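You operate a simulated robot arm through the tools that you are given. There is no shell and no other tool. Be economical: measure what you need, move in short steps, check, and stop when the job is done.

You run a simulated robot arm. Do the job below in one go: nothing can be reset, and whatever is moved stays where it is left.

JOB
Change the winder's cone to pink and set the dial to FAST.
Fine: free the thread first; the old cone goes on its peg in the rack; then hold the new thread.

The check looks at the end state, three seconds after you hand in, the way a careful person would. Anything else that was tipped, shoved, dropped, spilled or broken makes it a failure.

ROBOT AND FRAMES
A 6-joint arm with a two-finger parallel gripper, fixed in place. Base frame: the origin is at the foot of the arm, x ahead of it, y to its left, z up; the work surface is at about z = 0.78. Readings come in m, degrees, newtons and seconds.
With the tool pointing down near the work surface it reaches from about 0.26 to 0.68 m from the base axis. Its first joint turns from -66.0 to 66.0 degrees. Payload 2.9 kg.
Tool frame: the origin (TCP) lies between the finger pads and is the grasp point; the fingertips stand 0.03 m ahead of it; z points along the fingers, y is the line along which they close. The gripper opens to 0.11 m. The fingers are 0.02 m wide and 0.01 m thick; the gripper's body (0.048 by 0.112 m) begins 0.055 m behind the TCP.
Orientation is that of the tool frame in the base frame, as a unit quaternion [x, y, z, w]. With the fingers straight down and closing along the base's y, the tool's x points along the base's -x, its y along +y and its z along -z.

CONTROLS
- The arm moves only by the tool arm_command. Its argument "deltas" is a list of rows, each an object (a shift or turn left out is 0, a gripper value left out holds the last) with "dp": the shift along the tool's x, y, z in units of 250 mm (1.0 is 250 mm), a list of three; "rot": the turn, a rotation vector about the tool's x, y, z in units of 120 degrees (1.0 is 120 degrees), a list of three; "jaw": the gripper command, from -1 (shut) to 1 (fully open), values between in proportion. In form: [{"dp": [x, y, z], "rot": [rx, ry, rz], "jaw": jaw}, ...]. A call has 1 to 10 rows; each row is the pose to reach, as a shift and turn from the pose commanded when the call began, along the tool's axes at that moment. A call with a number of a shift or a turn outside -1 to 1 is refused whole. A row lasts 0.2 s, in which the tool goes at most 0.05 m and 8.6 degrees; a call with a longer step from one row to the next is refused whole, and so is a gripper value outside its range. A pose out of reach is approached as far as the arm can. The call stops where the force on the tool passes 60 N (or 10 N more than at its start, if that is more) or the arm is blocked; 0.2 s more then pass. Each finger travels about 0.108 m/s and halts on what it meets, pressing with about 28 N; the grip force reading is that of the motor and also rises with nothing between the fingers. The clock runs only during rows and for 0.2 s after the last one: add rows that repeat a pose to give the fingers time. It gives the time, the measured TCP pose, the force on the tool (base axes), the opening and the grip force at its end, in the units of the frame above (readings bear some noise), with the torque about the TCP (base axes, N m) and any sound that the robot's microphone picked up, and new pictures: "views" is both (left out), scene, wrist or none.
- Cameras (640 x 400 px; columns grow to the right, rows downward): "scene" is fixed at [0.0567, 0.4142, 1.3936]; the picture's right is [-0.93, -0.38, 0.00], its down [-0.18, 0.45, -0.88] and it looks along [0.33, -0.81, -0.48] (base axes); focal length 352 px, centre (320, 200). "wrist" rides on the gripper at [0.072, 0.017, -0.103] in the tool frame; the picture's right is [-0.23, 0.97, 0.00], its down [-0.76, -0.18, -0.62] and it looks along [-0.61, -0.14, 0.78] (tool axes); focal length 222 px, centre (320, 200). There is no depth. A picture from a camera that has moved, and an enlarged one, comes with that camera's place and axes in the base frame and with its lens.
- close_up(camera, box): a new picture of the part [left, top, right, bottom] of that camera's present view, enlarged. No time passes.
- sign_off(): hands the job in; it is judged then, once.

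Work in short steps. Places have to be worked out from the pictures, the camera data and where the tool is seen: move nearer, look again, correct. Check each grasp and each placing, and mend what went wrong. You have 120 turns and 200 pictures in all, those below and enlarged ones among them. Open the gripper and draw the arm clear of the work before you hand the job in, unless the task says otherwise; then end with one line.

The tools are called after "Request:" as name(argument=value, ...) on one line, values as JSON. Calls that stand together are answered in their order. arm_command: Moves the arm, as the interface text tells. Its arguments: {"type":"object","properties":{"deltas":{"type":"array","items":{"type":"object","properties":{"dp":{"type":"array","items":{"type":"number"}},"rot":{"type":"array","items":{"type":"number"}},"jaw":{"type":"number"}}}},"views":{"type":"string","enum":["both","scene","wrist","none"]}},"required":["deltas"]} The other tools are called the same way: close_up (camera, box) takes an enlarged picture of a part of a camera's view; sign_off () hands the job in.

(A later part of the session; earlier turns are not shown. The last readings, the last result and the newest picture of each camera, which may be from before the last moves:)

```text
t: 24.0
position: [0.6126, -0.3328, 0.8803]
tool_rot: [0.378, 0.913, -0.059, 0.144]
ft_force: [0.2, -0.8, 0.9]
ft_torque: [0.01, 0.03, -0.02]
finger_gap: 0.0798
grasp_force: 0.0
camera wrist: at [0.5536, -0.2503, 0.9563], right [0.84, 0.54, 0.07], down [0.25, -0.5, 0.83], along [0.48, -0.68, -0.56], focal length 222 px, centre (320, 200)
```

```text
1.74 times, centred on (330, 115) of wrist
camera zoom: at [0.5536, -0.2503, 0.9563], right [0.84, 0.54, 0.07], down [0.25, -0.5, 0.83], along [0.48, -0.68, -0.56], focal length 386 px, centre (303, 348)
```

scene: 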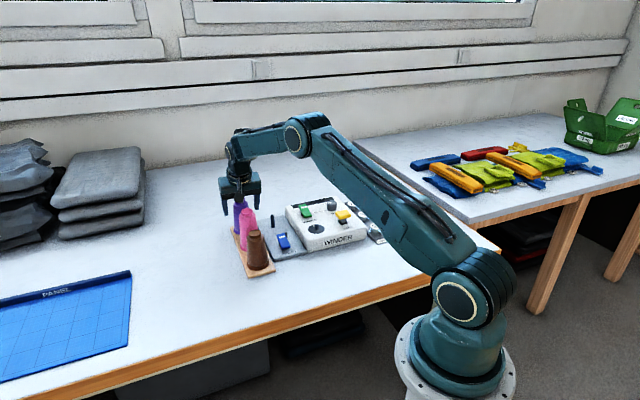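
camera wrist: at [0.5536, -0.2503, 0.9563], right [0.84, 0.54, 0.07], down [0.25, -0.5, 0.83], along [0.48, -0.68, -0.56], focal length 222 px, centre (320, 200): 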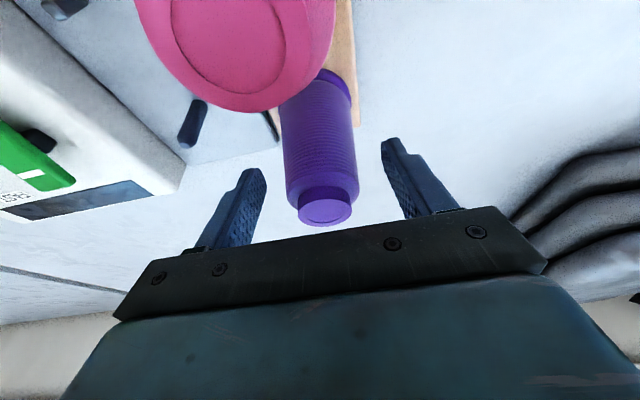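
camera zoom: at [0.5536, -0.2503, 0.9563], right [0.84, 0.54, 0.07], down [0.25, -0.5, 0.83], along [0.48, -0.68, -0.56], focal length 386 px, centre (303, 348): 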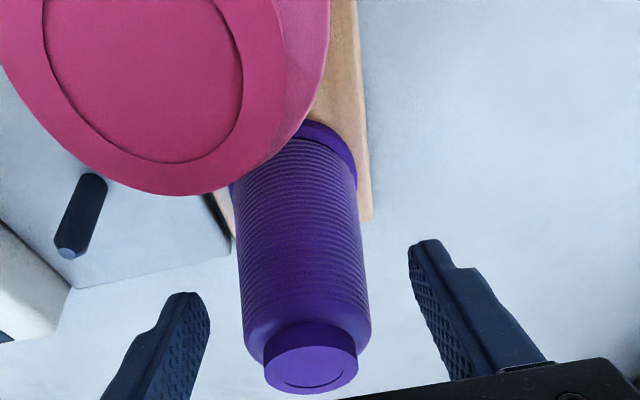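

Purple stands upright on its peg and is released. I rise straight up, then back off over the rack to view pink.

Request:
arm_command(deltas=[{"dp": [-0.056, 0, -0.171]}, {"dp": [-0.111, 0, -0.342]}, {"dp": [0.03, 0, -0.385], "jaw": 1}, {"dp": [0.17, 0, -0.43]}, {"dp": [0.305, 0, -0.478]}, {"dp": [0.305, 0, -0.478]}])

Request:
close_up(camera="scene", box=[210, 170, 310, 280])

Request:
close_up(camera="wrist", box=[200, 0, 460, 230])

```text
t: 25.4
position: [0.5344, -0.2551, 0.9699]
tool_rot: [0.378, 0.913, -0.059, 0.145]
ft_force: [-0.1, -0.1, 0.0]
ft_torque: [-0.01, -0.01, 0.0]
finger_gap: 0.1099
grasp_force: 0.0
camera wrist: at [0.4757, -0.1729, 1.0451], right [0.84, 0.54, 0.07], down [0.25, -0.5, 0.83], along [0.48, -0.68, -0.55], focal length 222 px, centre (320, 200)
```

scene: 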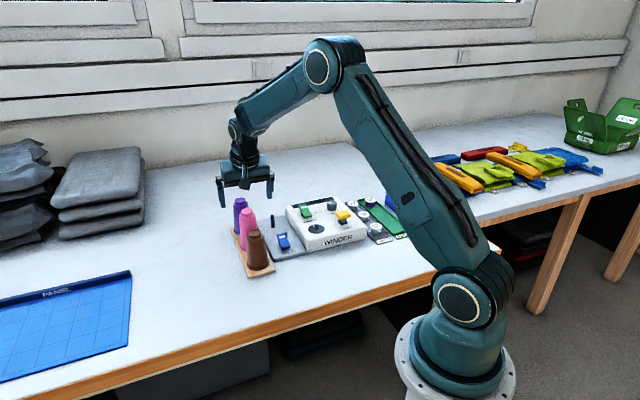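
wrist: 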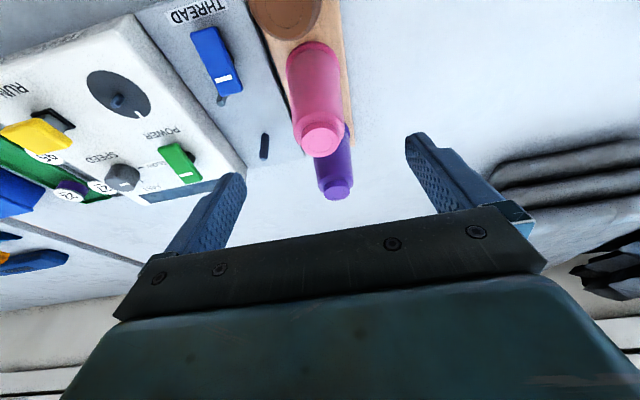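

```text
3.64 times, centred on (260, 225) of scene
camera zoom: at [0.0567, 0.4142, 1.3936], right [-0.93, -0.38, 0.0], down [-0.18, 0.45, -0.88], along [0.33, -0.81, -0.48], focal length 1281 px, centre (538, 109)
```

zoom: 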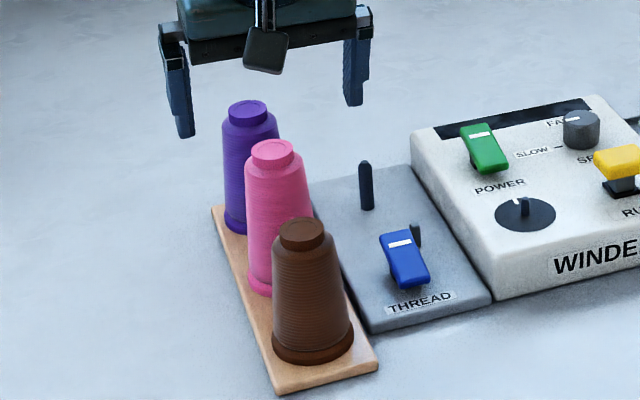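

```text
1.74 times, centred on (330, 115) of wrist
camera zoom: at [0.4757, -0.1729, 1.0451], right [0.84, 0.54, 0.07], down [0.25, -0.5, 0.83], along [0.48, -0.68, -0.55], focal length 386 px, centre (303, 348)
```

zoom: 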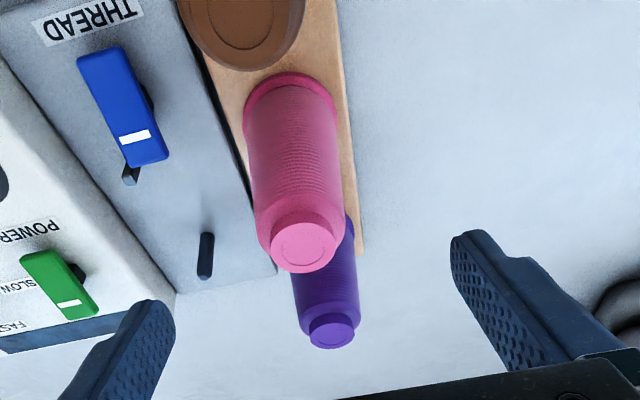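

Purple is seated well on its peg. Pink's axis is about (0.555, -0.274); I move over it and descend to TCP z 0.881.

Request:
arm_command(deltas=[{"dp": [-0.106, 0.005, 0.034]}, {"dp": [-0.044, 0.005, 0.224]}, {"dp": [0.0036, 0.005, 0.373]}, {"dp": [0.0036, 0.005, 0.373]}], views="wrist")

```text
t: 26.4
position: [0.5584, -0.2734, 0.8818]
tool_rot: [0.378, 0.913, -0.058, 0.146]
ft_force: [-0.3, -0.2, 0.3]
ft_torque: [0.0, 0.01, -0.03]
finger_gap: 0.11
grasp_force: 0.0
camera wrist: at [0.4989, -0.1916, 0.9571], right [0.84, 0.54, 0.07], down [0.25, -0.5, 0.83], along [0.48, -0.68, -0.56], focal length 222 px, centre (320, 200)
```

wrist: 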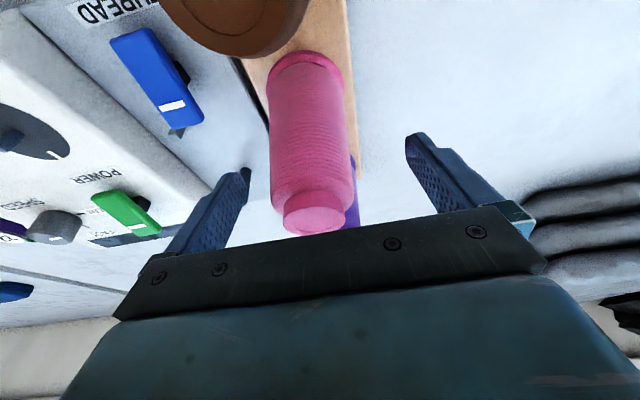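

Pink looks a few mm toward -x of the TCP, so I shift by -5 mm in x and close.

Request:
arm_command(deltas=[{"dp": [0.0135, -0.014, -0.0044]}, {"dp": [0.0135, -0.014, -0.0044], "jaw": 0.2}, {"dp": [0.0135, -0.014, -0.0044], "jaw": 0}, {"dp": [0.0135, -0.014, -0.0044], "jaw": -0.4}, {"dp": [0.0135, -0.014, -0.0044], "jaw": -1}, {"dp": [0.0135, -0.014, -0.0044], "jaw": -1}])

Request:
close_up(camera="wrist", box=[200, 20, 460, 240])

```text
t: 27.8
position: [0.5523, -0.2747, 0.882]
tool_rot: [0.378, 0.912, -0.06, 0.145]
ft_force: [-0.1, 1.0, 0.3]
ft_torque: [0.02, -0.05, -0.02]
finger_gap: 0.0487
grasp_force: 27.5
camera wrist: at [0.4933, -0.1916, 0.9578], right [0.84, 0.54, 0.07], down [0.25, -0.5, 0.83], along [0.48, -0.68, -0.56], focal length 222 px, centre (320, 200)
```

scene: 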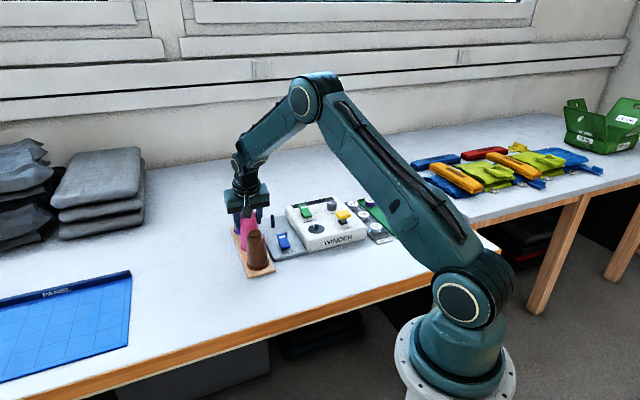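
wrist: 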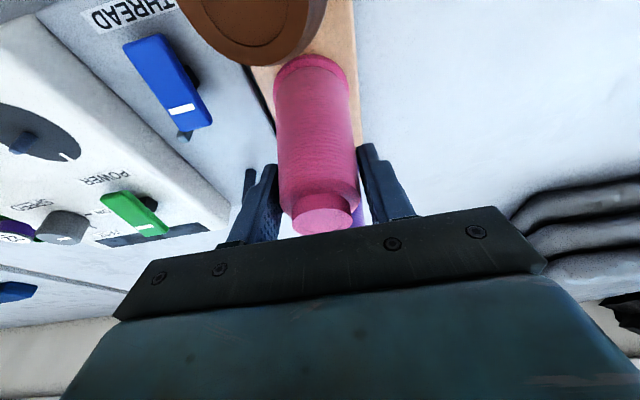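

```text
1.82 times, centred on (330, 130) of wrist
camera zoom: at [0.4933, -0.1916, 0.9578], right [0.84, 0.54, 0.07], down [0.25, -0.5, 0.83], along [0.48, -0.68, -0.56], focal length 404 px, centre (302, 327)
```

zoom: 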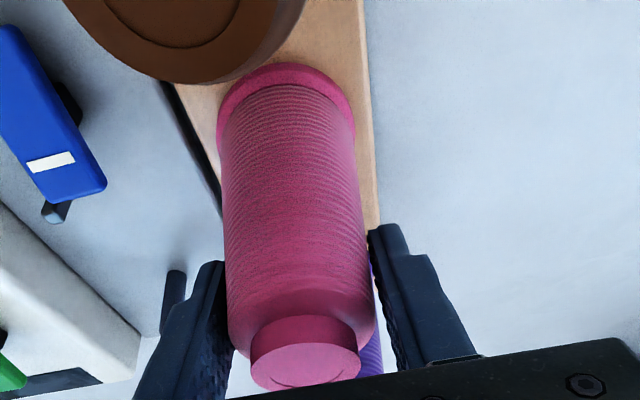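

Gripped at 49 mm. I lift straight up 90 mm; seeing the bared peg will tell me how the cone sits relative to the TCP.

Request:
arm_command(deltas=[{"dp": [-0.0124, 0, -0.038]}, {"dp": [-0.025, 0, -0.076]}, {"dp": [-0.05, 0, -0.152]}, {"dp": [-0.087, 0, -0.266]}, {"dp": [-0.111, 0, -0.342]}, {"dp": [-0.111, 0, -0.342]}])

Request:
close_up(camera="wrist", box=[200, 20, 460, 240])

Request:
close_up(camera="scene", box=[210, 150, 310, 280])

```text
t: 29.2
position: [0.5512, -0.2734, 0.974]
tool_rot: [0.378, 0.912, -0.06, 0.145]
ft_force: [0.5, -0.1, -1.4]
ft_torque: [0.02, -0.02, 0.0]
finger_gap: 0.0491
grasp_force: 28.1
camera wrist: at [0.4924, -0.1905, 1.0482], right [0.84, 0.54, 0.07], down [0.25, -0.5, 0.83], along [0.48, -0.68, -0.56], focal length 222 px, centre (320, 200)
```

scene: 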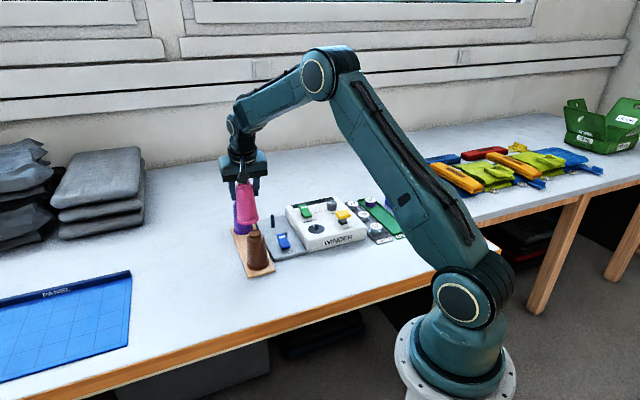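
wrist: 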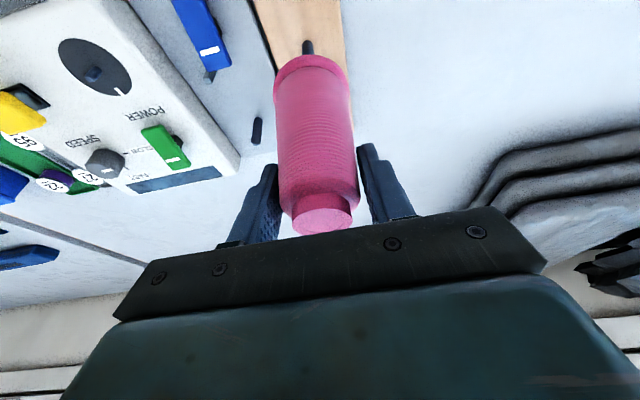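

```text
1.82 times, centred on (330, 130) of wrist
camera zoom: at [0.4924, -0.1905, 1.0482], right [0.84, 0.54, 0.07], down [0.25, -0.5, 0.83], along [0.48, -0.68, -0.56], focal length 404 px, centre (302, 327)
```

zoom: 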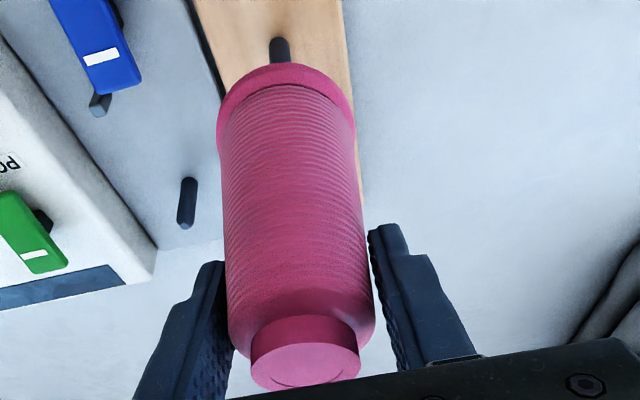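

```text
3.08 times, centred on (260, 215) of scene
camera zoom: at [0.0568, 0.4141, 1.3936], right [-0.93, -0.38, 0.0], down [-0.18, 0.45, -0.88], along [0.33, -0.81, -0.48], focal length 1084 px, centre (505, 154)
```

zoom: 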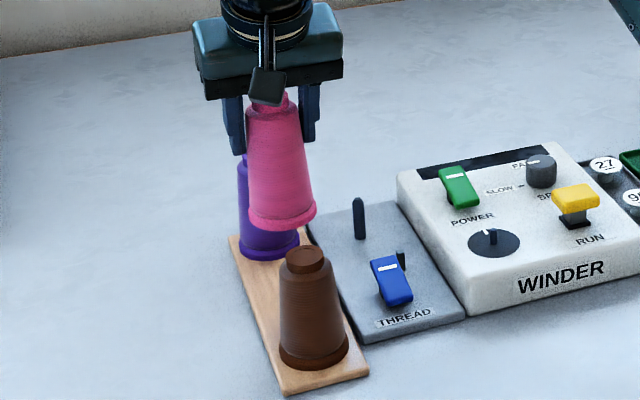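

Pink is upright and its axis is within ~1 mm of the TCP. I move it above the spindle at (0.535, -0.376).

Request:
arm_command(deltas=[{"dp": [-0.077, -0.112, 0.025]}, {"dp": [-0.155, -0.224, 0.05]}, {"dp": [-0.232, -0.336, 0.0756]}, {"dp": [-0.232, -0.336, 0.0756]}])

Request:
close_up(camera="wrist", box=[200, 20, 460, 240])

Request:
close_up(camera="scene", box=[225, 150, 325, 270])

```text
t: 30.2
position: [0.5329, -0.3763, 0.9733]
tool_rot: [0.377, 0.913, -0.059, 0.146]
ft_force: [-0.2, 0.1, -2.2]
ft_torque: [-0.03, 0.01, 0.04]
finger_gap: 0.0489
grasp_force: 28.1
camera wrist: at [0.4739, -0.2939, 1.0484], right [0.84, 0.54, 0.07], down [0.25, -0.5, 0.83], along [0.48, -0.68, -0.56], focal length 222 px, centre (320, 200)
```

scene: 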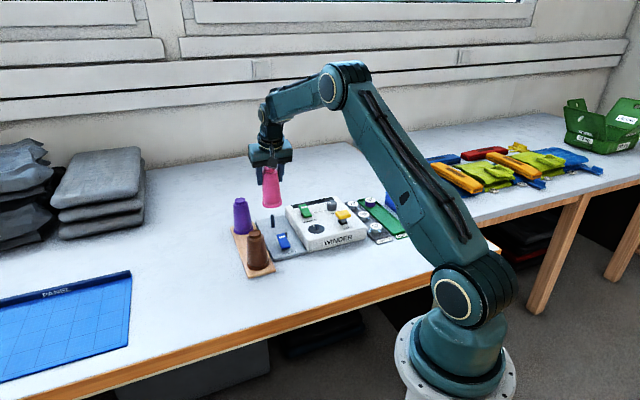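
wrist: 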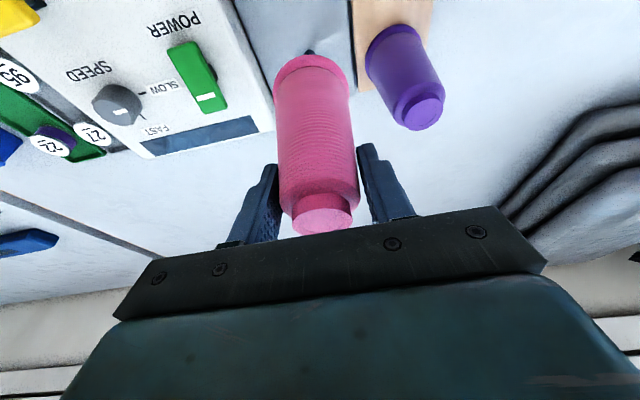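

```text
1.82 times, centred on (330, 130) of wrist
camera zoom: at [0.4739, -0.2939, 1.0484], right [0.84, 0.54, 0.07], down [0.25, -0.5, 0.83], along [0.48, -0.68, -0.56], focal length 404 px, centre (302, 327)
```

zoom: 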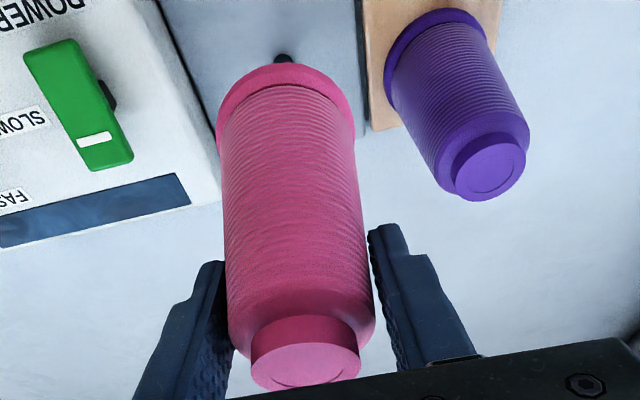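

```text
3.33 times, centred on (275, 210) of scene
camera zoom: at [0.0568, 0.4141, 1.3936], right [-0.93, -0.38, 0.0], down [-0.18, 0.45, -0.88], along [0.33, -0.81, -0.48], focal length 1175 px, centre (470, 167)
```

zoom: 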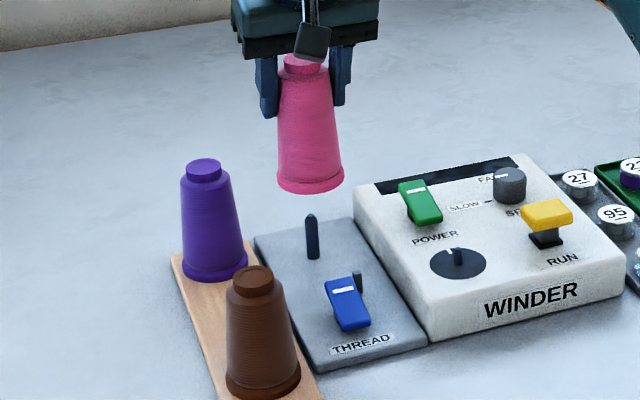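

Spindle is slightly to +x of the cone; I correct by 3 mm and descend 58 mm to engage the tip.

Request:
arm_command(deltas=[{"dp": [-0.007, 0.009, 0.002]}, {"dp": [0.023, 0.009, 0.095]}, {"dp": [0.045, 0.009, 0.165]}, {"dp": [0.055, 0.009, 0.195]}, {"dp": [0.0647, 0.009, 0.223]}, {"dp": [0.0647, 0.009, 0.223]}])

Request:
close_up(camera="scene", box=[225, 150, 325, 270])

```text
t: 31.6
position: [0.5374, -0.3756, 0.9141]
tool_rot: [0.378, 0.912, -0.059, 0.145]
ft_force: [-0.5, 0.5, -1.1]
ft_torque: [-0.01, -0.02, 0.03]
finger_gap: 0.0489
grasp_force: 27.8
camera wrist: at [0.478, -0.293, 0.9894], right [0.84, 0.54, 0.07], down [0.25, -0.5, 0.83], along [0.48, -0.68, -0.56], focal length 222 px, centre (320, 200)
```

scene: 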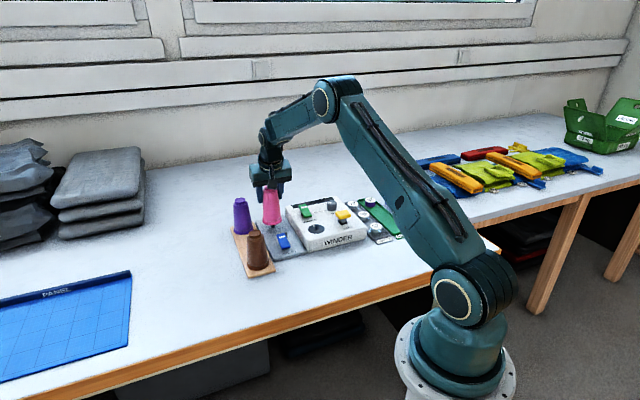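
wrist: 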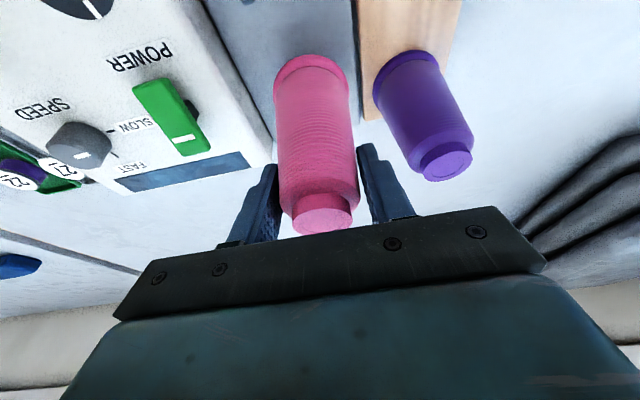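

```text
3.33 times, centred on (275, 210) of scene
camera zoom: at [0.0568, 0.4141, 1.3936], right [-0.93, -0.38, 0.0], down [-0.18, 0.45, -0.88], along [0.33, -0.81, -0.48], focal length 1175 px, centre (470, 167)
```

zoom: 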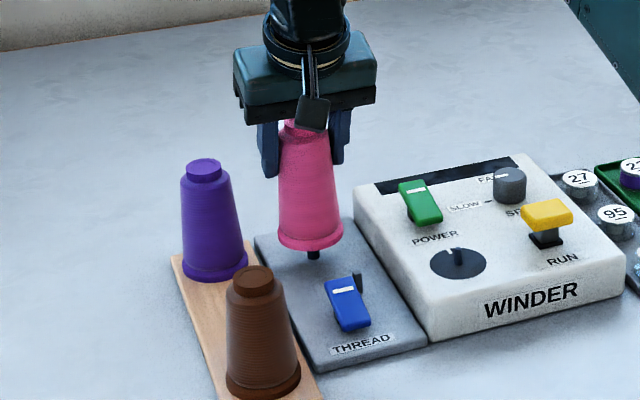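

The spindle tip is inside the bore with no contact force. I continue down 31 mm in small steps.

Request:
arm_command(deltas=[{"dp": [0.0124, 0, 0.038]}, {"dp": [0.022, 0, 0.068]}, {"dp": [0.03, 0, 0.0913]}, {"dp": [0.034, 0, 0.105]}, {"dp": [0.038, 0, 0.118]}])

Request:
close_up(camera="scene", box=[225, 150, 325, 270])

```text
t: 32.8
position: [0.5376, -0.3759, 0.8841]
tool_rot: [0.378, 0.912, -0.06, 0.145]
ft_force: [-3.4, 1.3, 5.5]
ft_torque: [0.28, 0.27, 0.06]
finger_gap: 0.0489
grasp_force: 27.9
camera wrist: at [0.4786, -0.2938, 0.9598], right [0.84, 0.54, 0.07], down [0.25, -0.5, 0.83], along [0.48, -0.68, -0.55], focal length 222 px, centre (320, 200)
```

scene: 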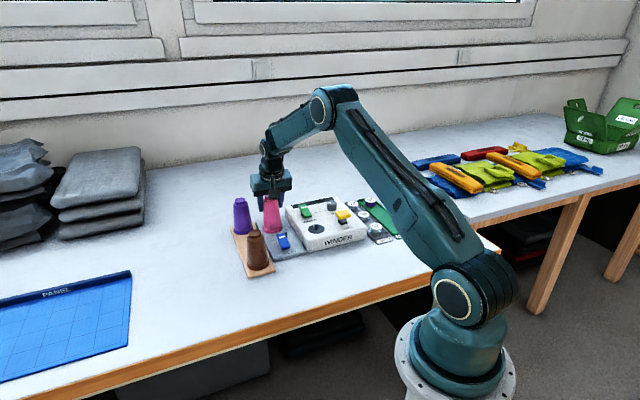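
wrist: 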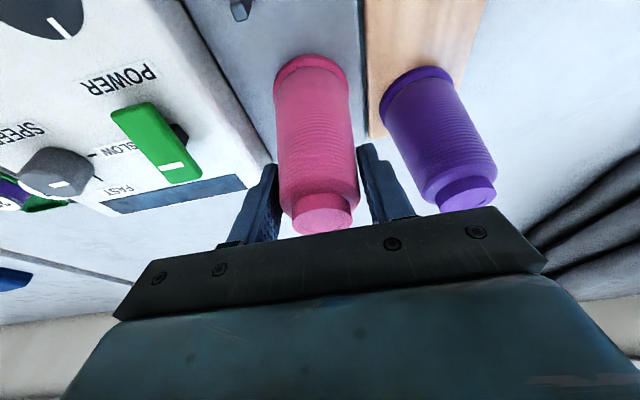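

```text
3.33 times, centred on (275, 210) of scene
camera zoom: at [0.0566, 0.4142, 1.3936], right [-0.93, -0.38, 0.0], down [-0.18, 0.45, -0.88], along [0.33, -0.81, -0.48], focal length 1175 px, centre (470, 167)
```

zoom: 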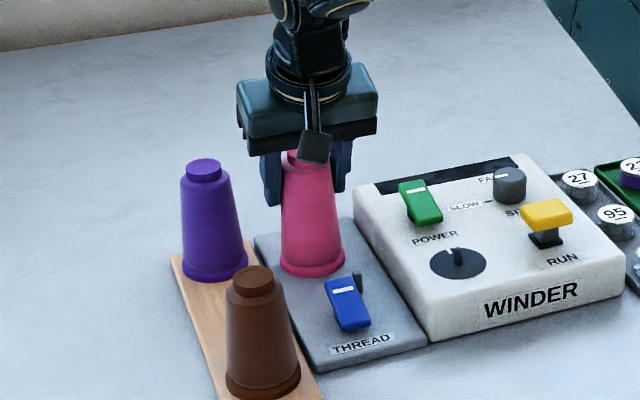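

The flange is at plate level with light contact. I press 4 mm more to confirm it is bottomed.

Request:
arm_command(deltas=[{"dp": [0.0025, 0, 0.0076]}, {"dp": [0.005, 0, 0.015]}, {"dp": [0.005, 0, 0.015]}], views="none")

```text
t: 33.6
position: [0.5382, -0.3766, 0.8837]
tool_rot: [0.377, 0.912, -0.06, 0.15]
ft_force: [-10.8, 7.5, 36.0]
ft_torque: [0.4, 0.44, 0.06]
finger_gap: 0.0491
grasp_force: 27.6
```

Bottomed (36 N, no further travel). I ease off, release, and rise straight up.

Request:
arm_command(deltas=[{"dp": [-0.005, 0, -0.017]}, {"dp": [-0.005, 0, -0.017], "jaw": 0.1}, {"dp": [-0.005, 0, -0.017], "jaw": 0.6}, {"dp": [-0.005, 0, -0.017], "jaw": 0.6}, {"dp": [-0.035, 0, -0.109]}, {"dp": [-0.09, 0, -0.28]}, {"dp": [-0.14, 0, -0.43]}, {"dp": [-0.14, 0, -0.43]}])

Request:
close_up(camera="scene", box=[225, 170, 345, 270])

```text
t: 35.4
position: [0.5348, -0.3754, 0.994]
tool_rot: [0.377, 0.913, -0.059, 0.145]
ft_force: [0.3, 0.3, -0.9]
ft_torque: [-0.03, 0.02, 0.01]
finger_gap: 0.0883
grasp_force: 0.0
camera wrist: at [0.4772, -0.2943, 1.0698], right [0.84, 0.54, 0.07], down [0.25, -0.5, 0.83], along [0.48, -0.68, -0.56], focal length 222 px, centre (320, 200)
```

scene: 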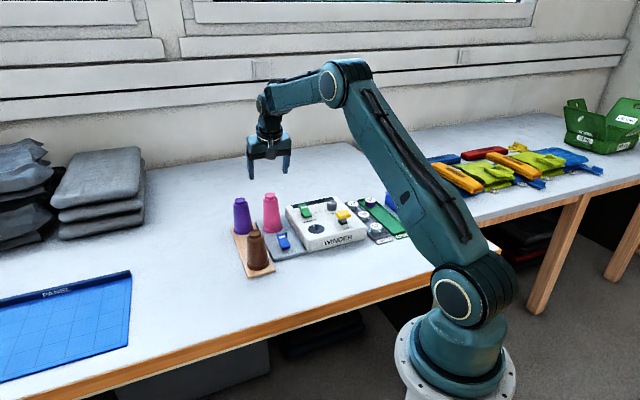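
wrist: 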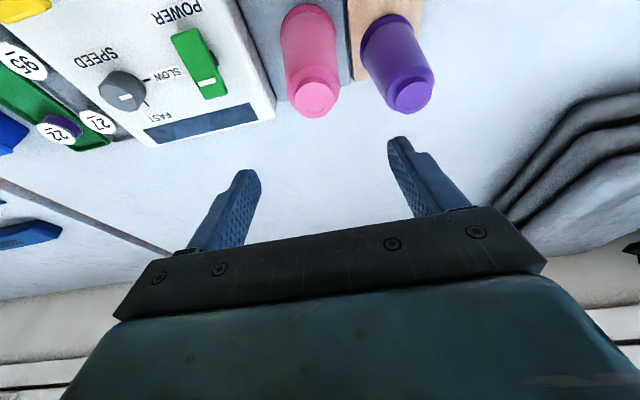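

```text
4.00 times, centred on (285, 220) of scene
camera zoom: at [0.0567, 0.4142, 1.3936], right [-0.93, -0.38, 0.0], down [-0.18, 0.45, -0.88], along [0.33, -0.81, -0.48], focal length 1410 px, centre (460, 120)
```

zoom: 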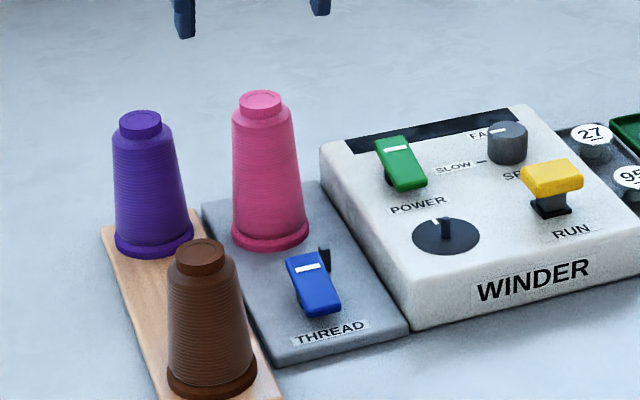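

Pink is upright on the spindle and purple on its peg. Now I untilt, close the fingers and move above the lever's marked end at (0.4795, -0.3185).

Request:
arm_command(deltas=[{"dp": [0.1, 0.002, -0.033], "rot": [0, 0.04, 0], "jaw": -1}, {"dp": [0.2, 0.003, -0.065], "rot": [0, 0.08, 0]}, {"dp": [0.302, 0.005, -0.098], "rot": [0, 0.12, 0]}, {"dp": [0.364, 0.005, 0.092], "rot": [0, 0.15, 0]}, {"dp": [0.364, 0.005, 0.092], "rot": [0, 0.15, 0]}])

Request:
close_up(camera="scene", box=[245, 180, 325, 270])

Request:
close_up(camera="wrist", box=[200, 20, 420, 240])

```text
t: 36.6
position: [0.481, -0.3191, 0.942]
tool_rot: [0.382, 0.924, 0.0, 0.001]
ft_force: [0.2, 0.4, 0.8]
ft_torque: [0.01, 0.01, 0.01]
finger_gap: 0.0
grasp_force: 28.7
camera wrist: at [0.443, -0.2567, 1.0451], right [0.85, 0.53, 0.0], down [0.41, -0.66, 0.62], along [0.33, -0.53, -0.78], focal length 222 px, centre (320, 200)
```

scene: 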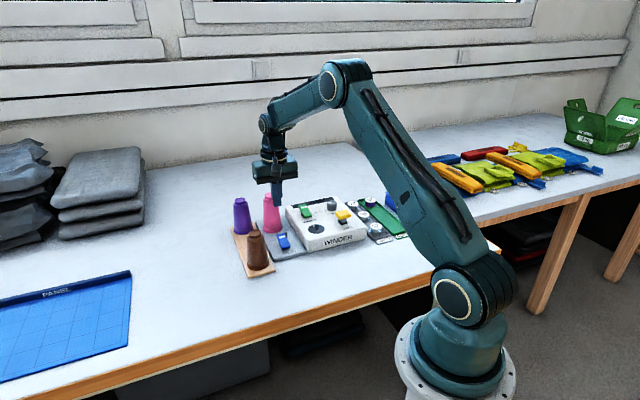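
wrist: 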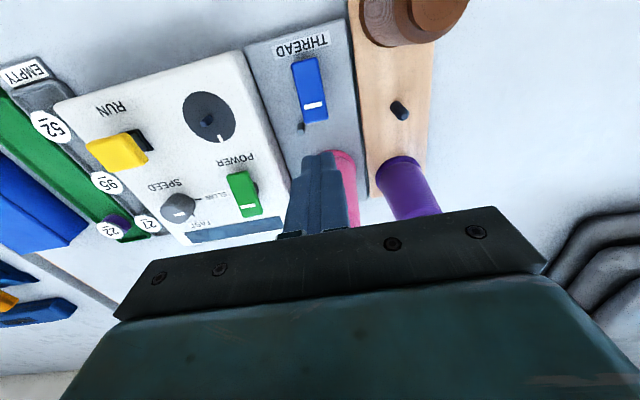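

```text
4.44 times, centred on (285, 225) of scene
camera zoom: at [0.0567, 0.4142, 1.3936], right [-0.93, -0.38, 0.0], down [-0.18, 0.45, -0.88], along [0.33, -0.81, -0.48], focal length 1566 px, centre (476, 89)
```

zoom: 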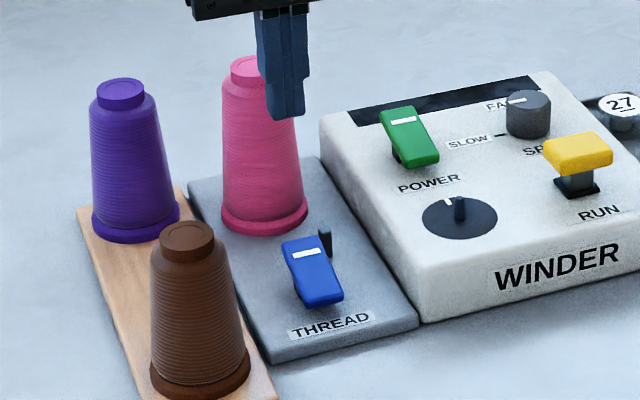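

```text
1.82 times, centred on (310, 130) of wrist
camera zoom: at [0.443, -0.2567, 1.0451], right [0.85, 0.53, 0.0], down [0.41, -0.66, 0.62], along [0.33, -0.53, -0.78], focal length 404 px, centre (338, 327)
```

zoom: 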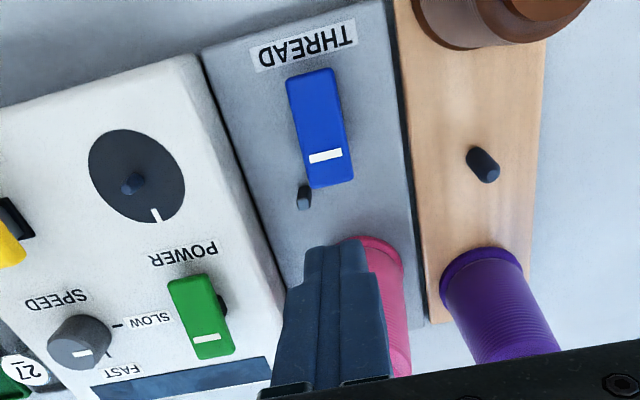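

The lever's marked end lies under the tool and the post is ~2 cm aside. I press straight down.

Request:
arm_command(deltas=[{"dp": [0, 0, 0.19]}, {"dp": [0, 0, 0.36]}, {"dp": [0, 0, 0.39]}, {"dp": [0, 0, 0.405]}, {"dp": [0, 0, 0.42]}, {"dp": [0, 0, 0.43]}, {"dp": [0, 0, 0.44]}], views="none")

Request:
close_up(camera="scene", box=[245, 180, 325, 270])

```text
t: 38.2
position: [0.4842, -0.3218, 0.8396]
tool_rot: [0.382, 0.924, -0.001, 0.008]
ft_force: [-11.6, 5.1, 99.0]
ft_torque: [1.07, 1.15, 0.03]
finger_gap: 0.0
grasp_force: 27.4
```

```text
4.44 times, centred on (285, 225) of scene
camera zoom: at [0.0558, 0.4147, 1.3935], right [-0.93, -0.38, 0.0], down [-0.18, 0.45, -0.88], along [0.33, -0.81, -0.48], focal length 1566 px, centre (476, 89)
```

zoom: 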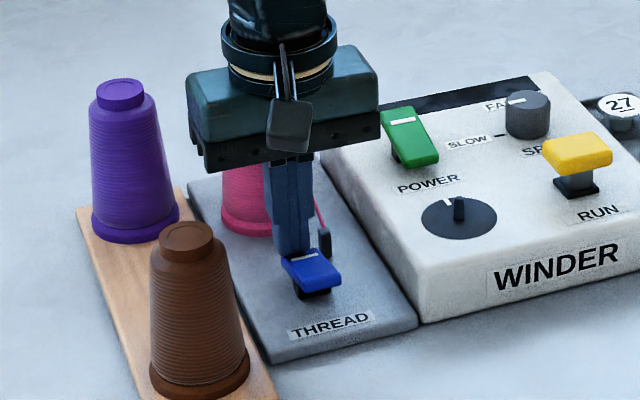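

The lever flipped and a pink thread now runs to the guide. I lift straight up off it immediately.

Request:
arm_command(deltas=[{"dp": [0, 0, -0.1]}, {"dp": [0, 0, -0.28]}, {"dp": [0, 0, -0.46]}, {"dp": [0.15, -0.1, -0.56]}, {"dp": [0.3, -0.2, -0.56], "jaw": 0.2}, {"dp": [0.3, -0.2, -0.56]}])

Request:
close_up(camera="scene", box=[245, 180, 345, 270])

Request:
close_up(camera="wrist", box=[130, 20, 430, 240])

```text
refused: row 4 steps farther than a row can; nothing moved
```

```text
4.44 times, centred on (295, 225) of scene
camera zoom: at [0.0558, 0.4147, 1.3935], right [-0.93, -0.38, 0.0], down [-0.18, 0.45, -0.88], along [0.33, -0.81, -0.48], focal length 1566 px, centre (431, 89)
```

zoom: 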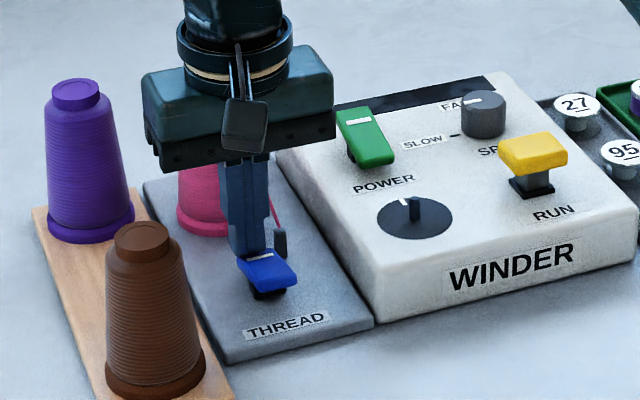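

```text
1.82 times, centred on (280, 130) of wrist
camera zoom: at [0.4449, -0.2576, 0.9411], right [0.85, 0.53, 0.01], down [0.4, -0.66, 0.63], along [0.34, -0.54, -0.77], focal length 404 px, centre (393, 327)
```

zoom: 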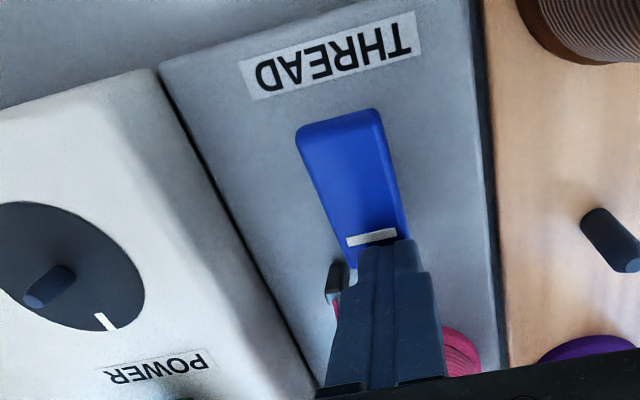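

A row step was too long; I redo the lift with shorter steps.

Request:
arm_command(deltas=[{"dp": [0, 0, -0.1]}, {"dp": [0, 0, -0.28]}, {"dp": [0, 0, -0.46]}, {"dp": [0.1, -0.07, -0.56]}, {"dp": [0.2, -0.14, -0.6]}, {"dp": [0.3, -0.2, -0.6], "jaw": 0.2}, {"dp": [0.3, -0.2, -0.6]}])

Request:
close_up(camera="scene", box=[245, 180, 365, 270])

Request:
close_up(camera="wrist", box=[130, 20, 430, 240])

```text
t: 39.8
position: [0.3927, -0.2996, 0.9836]
tool_rot: [0.382, 0.924, 0.001, 0.001]
ft_force: [0.5, 0.5, 0.1]
ft_torque: [0.02, 0.02, 0.01]
finger_gap: 0.0657
grasp_force: 0.0
camera wrist: at [0.3536, -0.2368, 1.0857], right [0.85, 0.53, 0.0], down [0.41, -0.66, 0.62], along [0.33, -0.53, -0.78], focal length 222 px, centre (320, 200)
```

scene: 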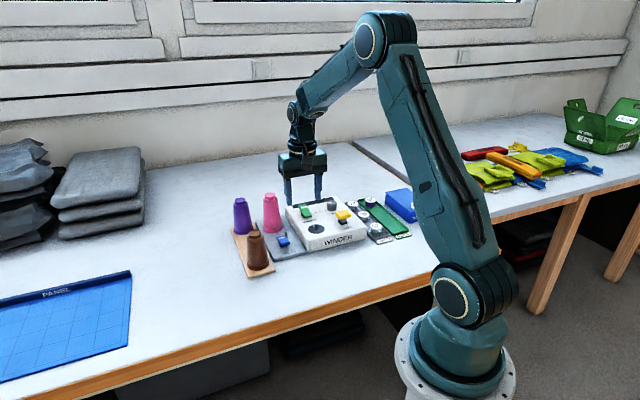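
wrist: 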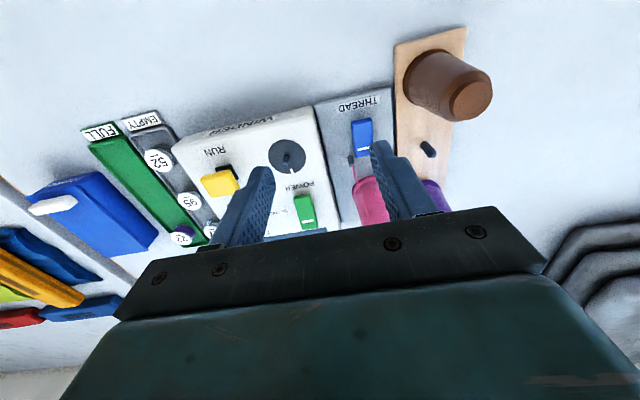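

```text
4.44 times, centred on (305, 225) of scene
camera zoom: at [0.0567, 0.4142, 1.3936], right [-0.93, -0.38, 0.0], down [-0.18, 0.45, -0.88], along [0.33, -0.81, -0.48], focal length 1566 px, centre (387, 89)
```

zoom: 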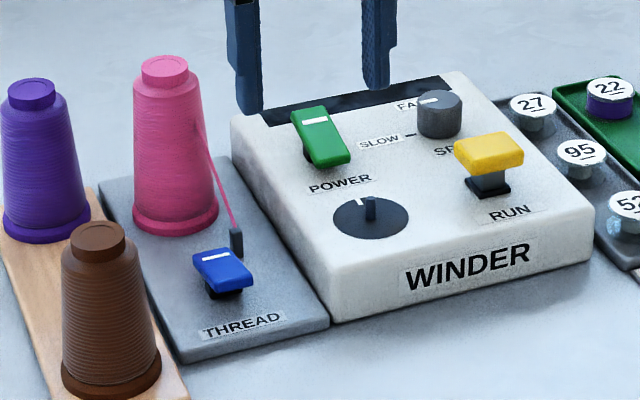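

```text
1.82 times, centred on (280, 130) of wrist
camera zoom: at [0.3536, -0.2368, 1.0857], right [0.85, 0.53, 0.0], down [0.41, -0.66, 0.62], along [0.33, -0.53, -0.78], focal length 404 px, centre (393, 327)
```

zoom: 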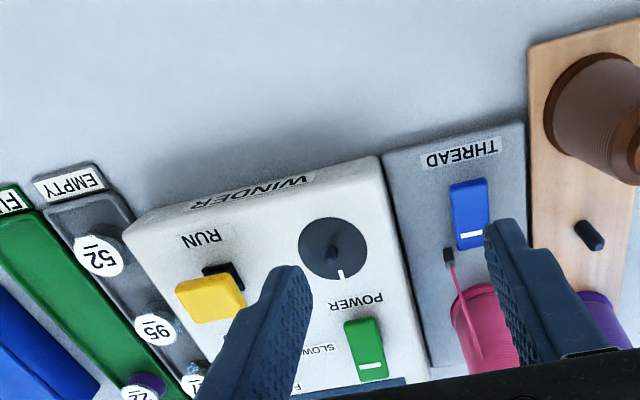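

The new pink thread is held by the lever. Now the dial, which I estimate at (0.392, -0.507), top z≈0.842. I move nearer, turning the tool to yaw 0 for the coming 90° clockwise turn.

Request:
arm_command(deltas=[{"dp": [-0.057, -0.098, 0.016], "rot": [0, 0, -0.0625]}, {"dp": [-0.115, -0.196, 0.032], "rot": [0, 0, -0.125]}, {"dp": [-0.172, -0.294, 0.048], "rot": [0, 0, -0.1875]}, {"dp": [-0.229, -0.392, 0.064], "rot": [0, 0, -0.25]}, {"dp": [-0.287, -0.49, 0.08], "rot": [0, 0, -0.3125]}, {"dp": [-0.344, -0.589, 0.096], "rot": [0, 0, -0.375]}, {"dp": [-0.344, -0.589, 0.096], "rot": [0, 0, -0.375]}], views="wrist")

Request:
close_up(camera="wrist", box=[210, 50, 450, 220])

```text
t: 41.4
position: [0.3504, -0.4655, 0.9585]
tool_rot: [-0.002, 1.0, 0.0, 0.001]
ft_force: [-0.5, 0.5, -0.4]
ft_torque: [-0.04, -0.02, 0.02]
finger_gap: 0.0658
grasp_force: 0.1
camera wrist: at [0.2782, -0.4489, 1.0614], right [0.22, 0.97, 0.0], down [0.76, -0.18, 0.62], along [0.61, -0.14, -0.78], focal length 222 px, centre (320, 200)
```

wrist: 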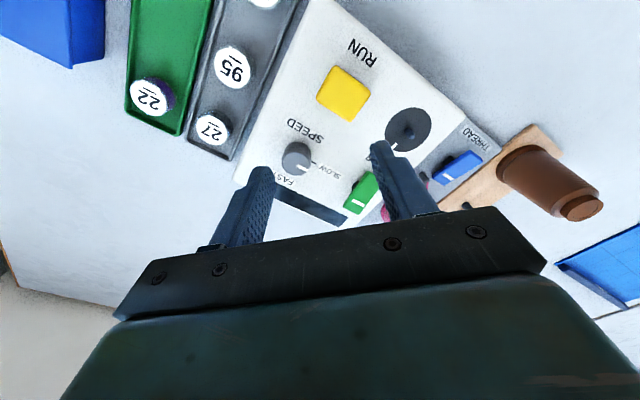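

```text
2.35 times, centred on (330, 135) of wrist
camera zoom: at [0.2782, -0.4489, 1.0614], right [0.22, 0.97, 0.0], down [0.76, -0.18, 0.62], along [0.61, -0.14, -0.78], focal length 523 px, centre (296, 353)
```

zoom: 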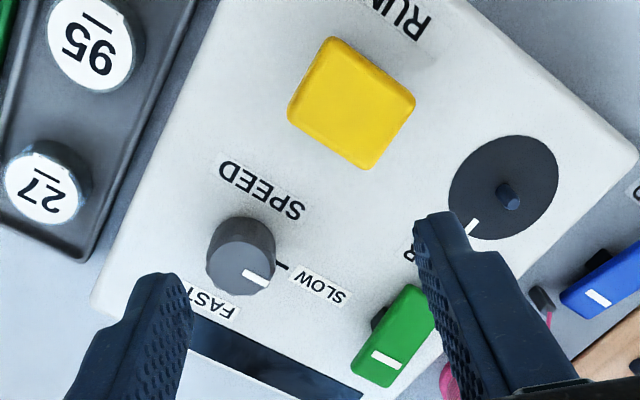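

The dial top is at about (0.3935, -0.503, 0.844), 32 mm across. I move above it at z 0.90 and check.

Request:
arm_command(deltas=[{"dp": [-0.086, -0.075, 0]}, {"dp": [-0.172, -0.15, 0.05]}, {"dp": [-0.172, -0.15, 0.234]}, {"dp": [-0.172, -0.15, 0.234]}])

Request:
close_up(camera="wrist", box=[190, 50, 430, 240])

Request:
close_up(camera="scene", box=[280, 150, 390, 250])

```text
t: 42.4
position: [0.3954, -0.5031, 0.8982]
tool_rot: [-0.001, 1.0, 0.0, 0.001]
ft_force: [0.5, -0.3, -0.2]
ft_torque: [0.03, -0.05, -0.04]
finger_gap: 0.0661
grasp_force: 0.1
camera wrist: at [0.3233, -0.4858, 1.0017], right [0.23, 0.97, 0.0], down [0.76, -0.18, 0.62], along [0.61, -0.14, -0.78], focal length 222 px, centre (320, 200)
```

scene: 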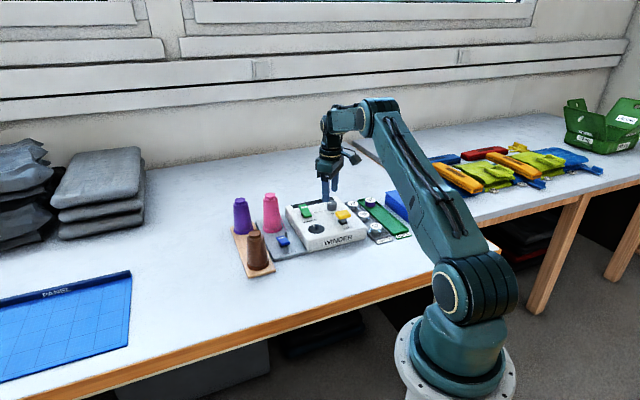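
wrist: 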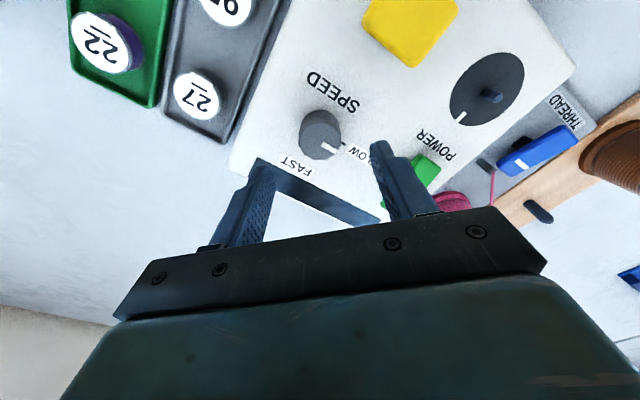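

```text
2.11 times, centred on (310, 145) of wrist
camera zoom: at [0.3233, -0.4858, 1.0017], right [0.23, 0.97, 0.0], down [0.76, -0.18, 0.62], along [0.61, -0.14, -0.78], focal length 468 px, centre (341, 316)
```

zoom: 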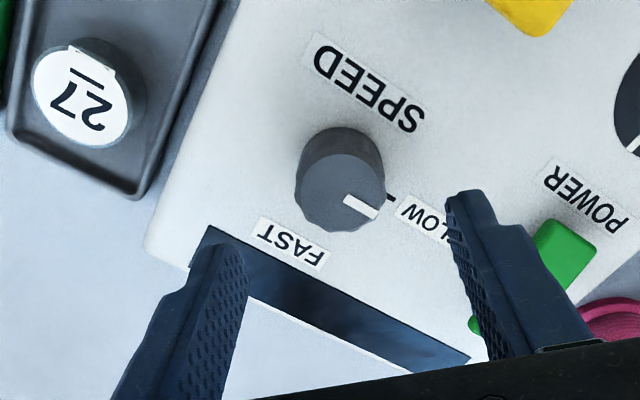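

```text
4.00 times, centred on (335, 200) of scene
camera zoom: at [0.0568, 0.4142, 1.3936], right [-0.93, -0.38, 0.0], down [-0.18, 0.45, -0.88], along [0.33, -0.81, -0.48], focal length 1410 px, centre (260, 200)
```

zoom: 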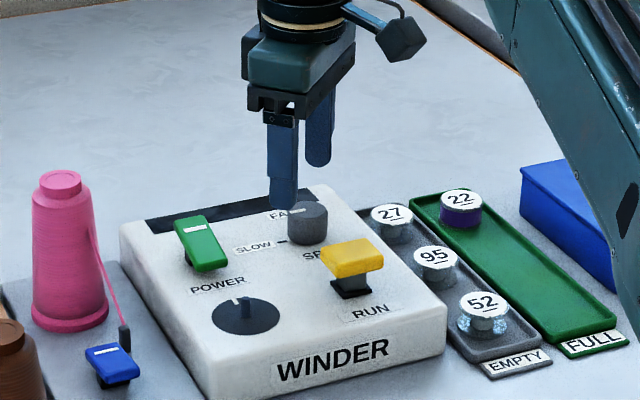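

The dial's centre refines to (0.391, -0.502); tick directions differ by 90°. I shift 4 mm, descend to tip z≈0.832 and close on the dial.

Request:
arm_command(deltas=[{"dp": [0.016, 0.004, 0.03]}, {"dp": [0.016, 0.004, 0.1]}, {"dp": [0.016, 0.004, 0.145]}, {"dp": [0.016, 0.004, 0.145], "jaw": -0.2}, {"dp": [0.016, 0.004, 0.145], "jaw": -0.6}, {"dp": [0.016, 0.004, 0.145], "jaw": -1}, {"dp": [0.016, 0.004, 0.145], "jaw": -1}])

Request:
close_up(camera="wrist", box=[190, 50, 430, 240])

```text
t: 44.0
position: [0.3914, -0.5004, 0.8636]
tool_rot: [-0.001, 1.0, 0.001, 0.001]
ft_force: [-3.1, 14.1, 5.2]
ft_torque: [0.34, 0.85, -0.03]
finger_gap: 0.0309
grasp_force: 45.2
camera wrist: at [0.3177, -0.485, 0.9659], right [0.23, 0.97, 0.0], down [0.76, -0.18, 0.62], along [0.61, -0.14, -0.78], focal length 222 px, centre (320, 200)
```

scene: 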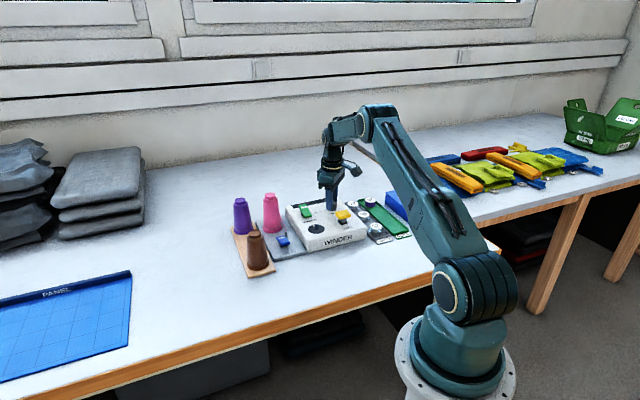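
wrist: 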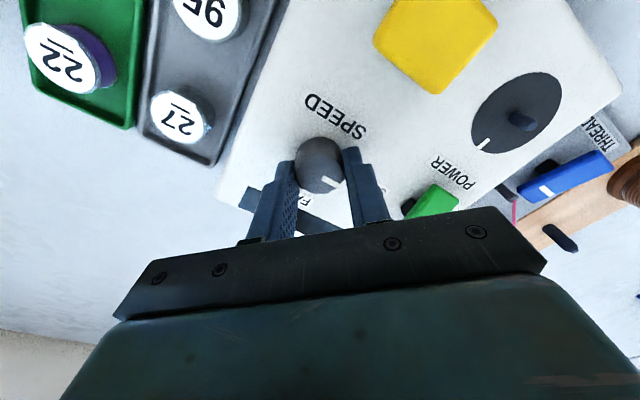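

```text
2.11 times, centred on (310, 145) of wrist
camera zoom: at [0.3177, -0.485, 0.9659], right [0.23, 0.97, 0.0], down [0.76, -0.18, 0.62], along [0.61, -0.14, -0.78], focal length 468 px, centre (341, 316)
```

zoom: 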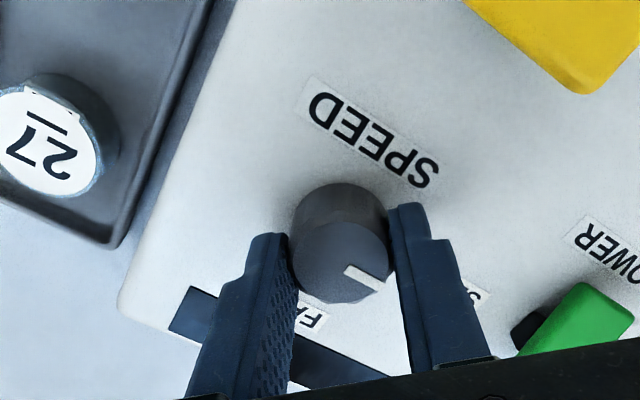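

Gripped at 31 mm with a slight sideways push of 14 N; I relieve by 3 mm in +y and turn clockwise 42°.

Request:
arm_command(deltas=[{"dp": [0, 0.012, 0]}, {"dp": [0, 0.012, 0], "rot": [0, 0, 0.07]}, {"dp": [0, 0.012, 0], "rot": [0, 0, 0.14]}, {"dp": [0, 0.012, 0], "rot": [0, 0, 0.21]}, {"dp": [0, 0.012, 0], "rot": [0, 0, 0.28]}, {"dp": [0, 0.012, 0], "rot": [0, 0, 0.35]}], views="wrist")

Request:
close_up(camera="wrist", box=[190, 50, 430, 240])

```text
t: 45.4
position: [0.389, -0.5013, 0.8646]
tool_rot: [0.36, 0.933, 0.001, 0.001]
ft_force: [0.5, -3.0, -9.0]
ft_torque: [-1.02, -1.0, 0.01]
finger_gap: 0.0305
grasp_force: 45.9
camera wrist: at [0.3474, -0.4405, 0.9658], right [0.82, 0.57, 0.0], down [0.44, -0.64, 0.62], along [0.36, -0.51, -0.78], focal length 222 px, centre (320, 200)
```

wrist: 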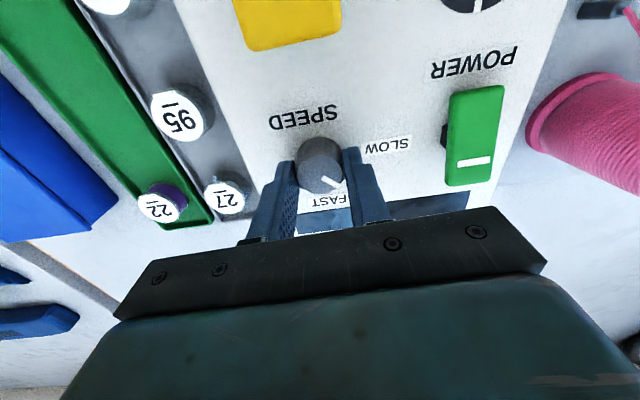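

```text
2.11 times, centred on (310, 145) of wrist
camera zoom: at [0.3474, -0.4405, 0.9658], right [0.82, 0.57, 0.0], down [0.44, -0.64, 0.62], along [0.36, -0.51, -0.78], focal length 468 px, centre (341, 316)
```

zoom: 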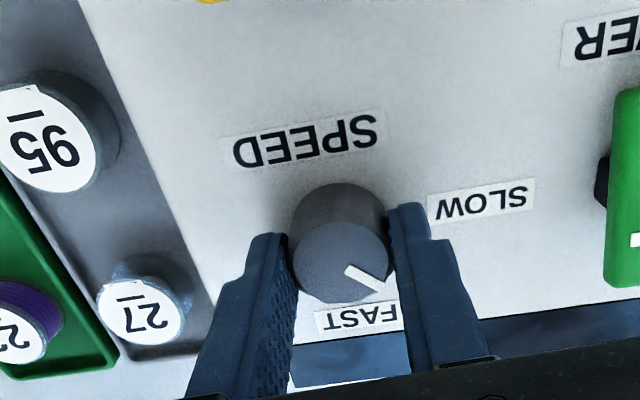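

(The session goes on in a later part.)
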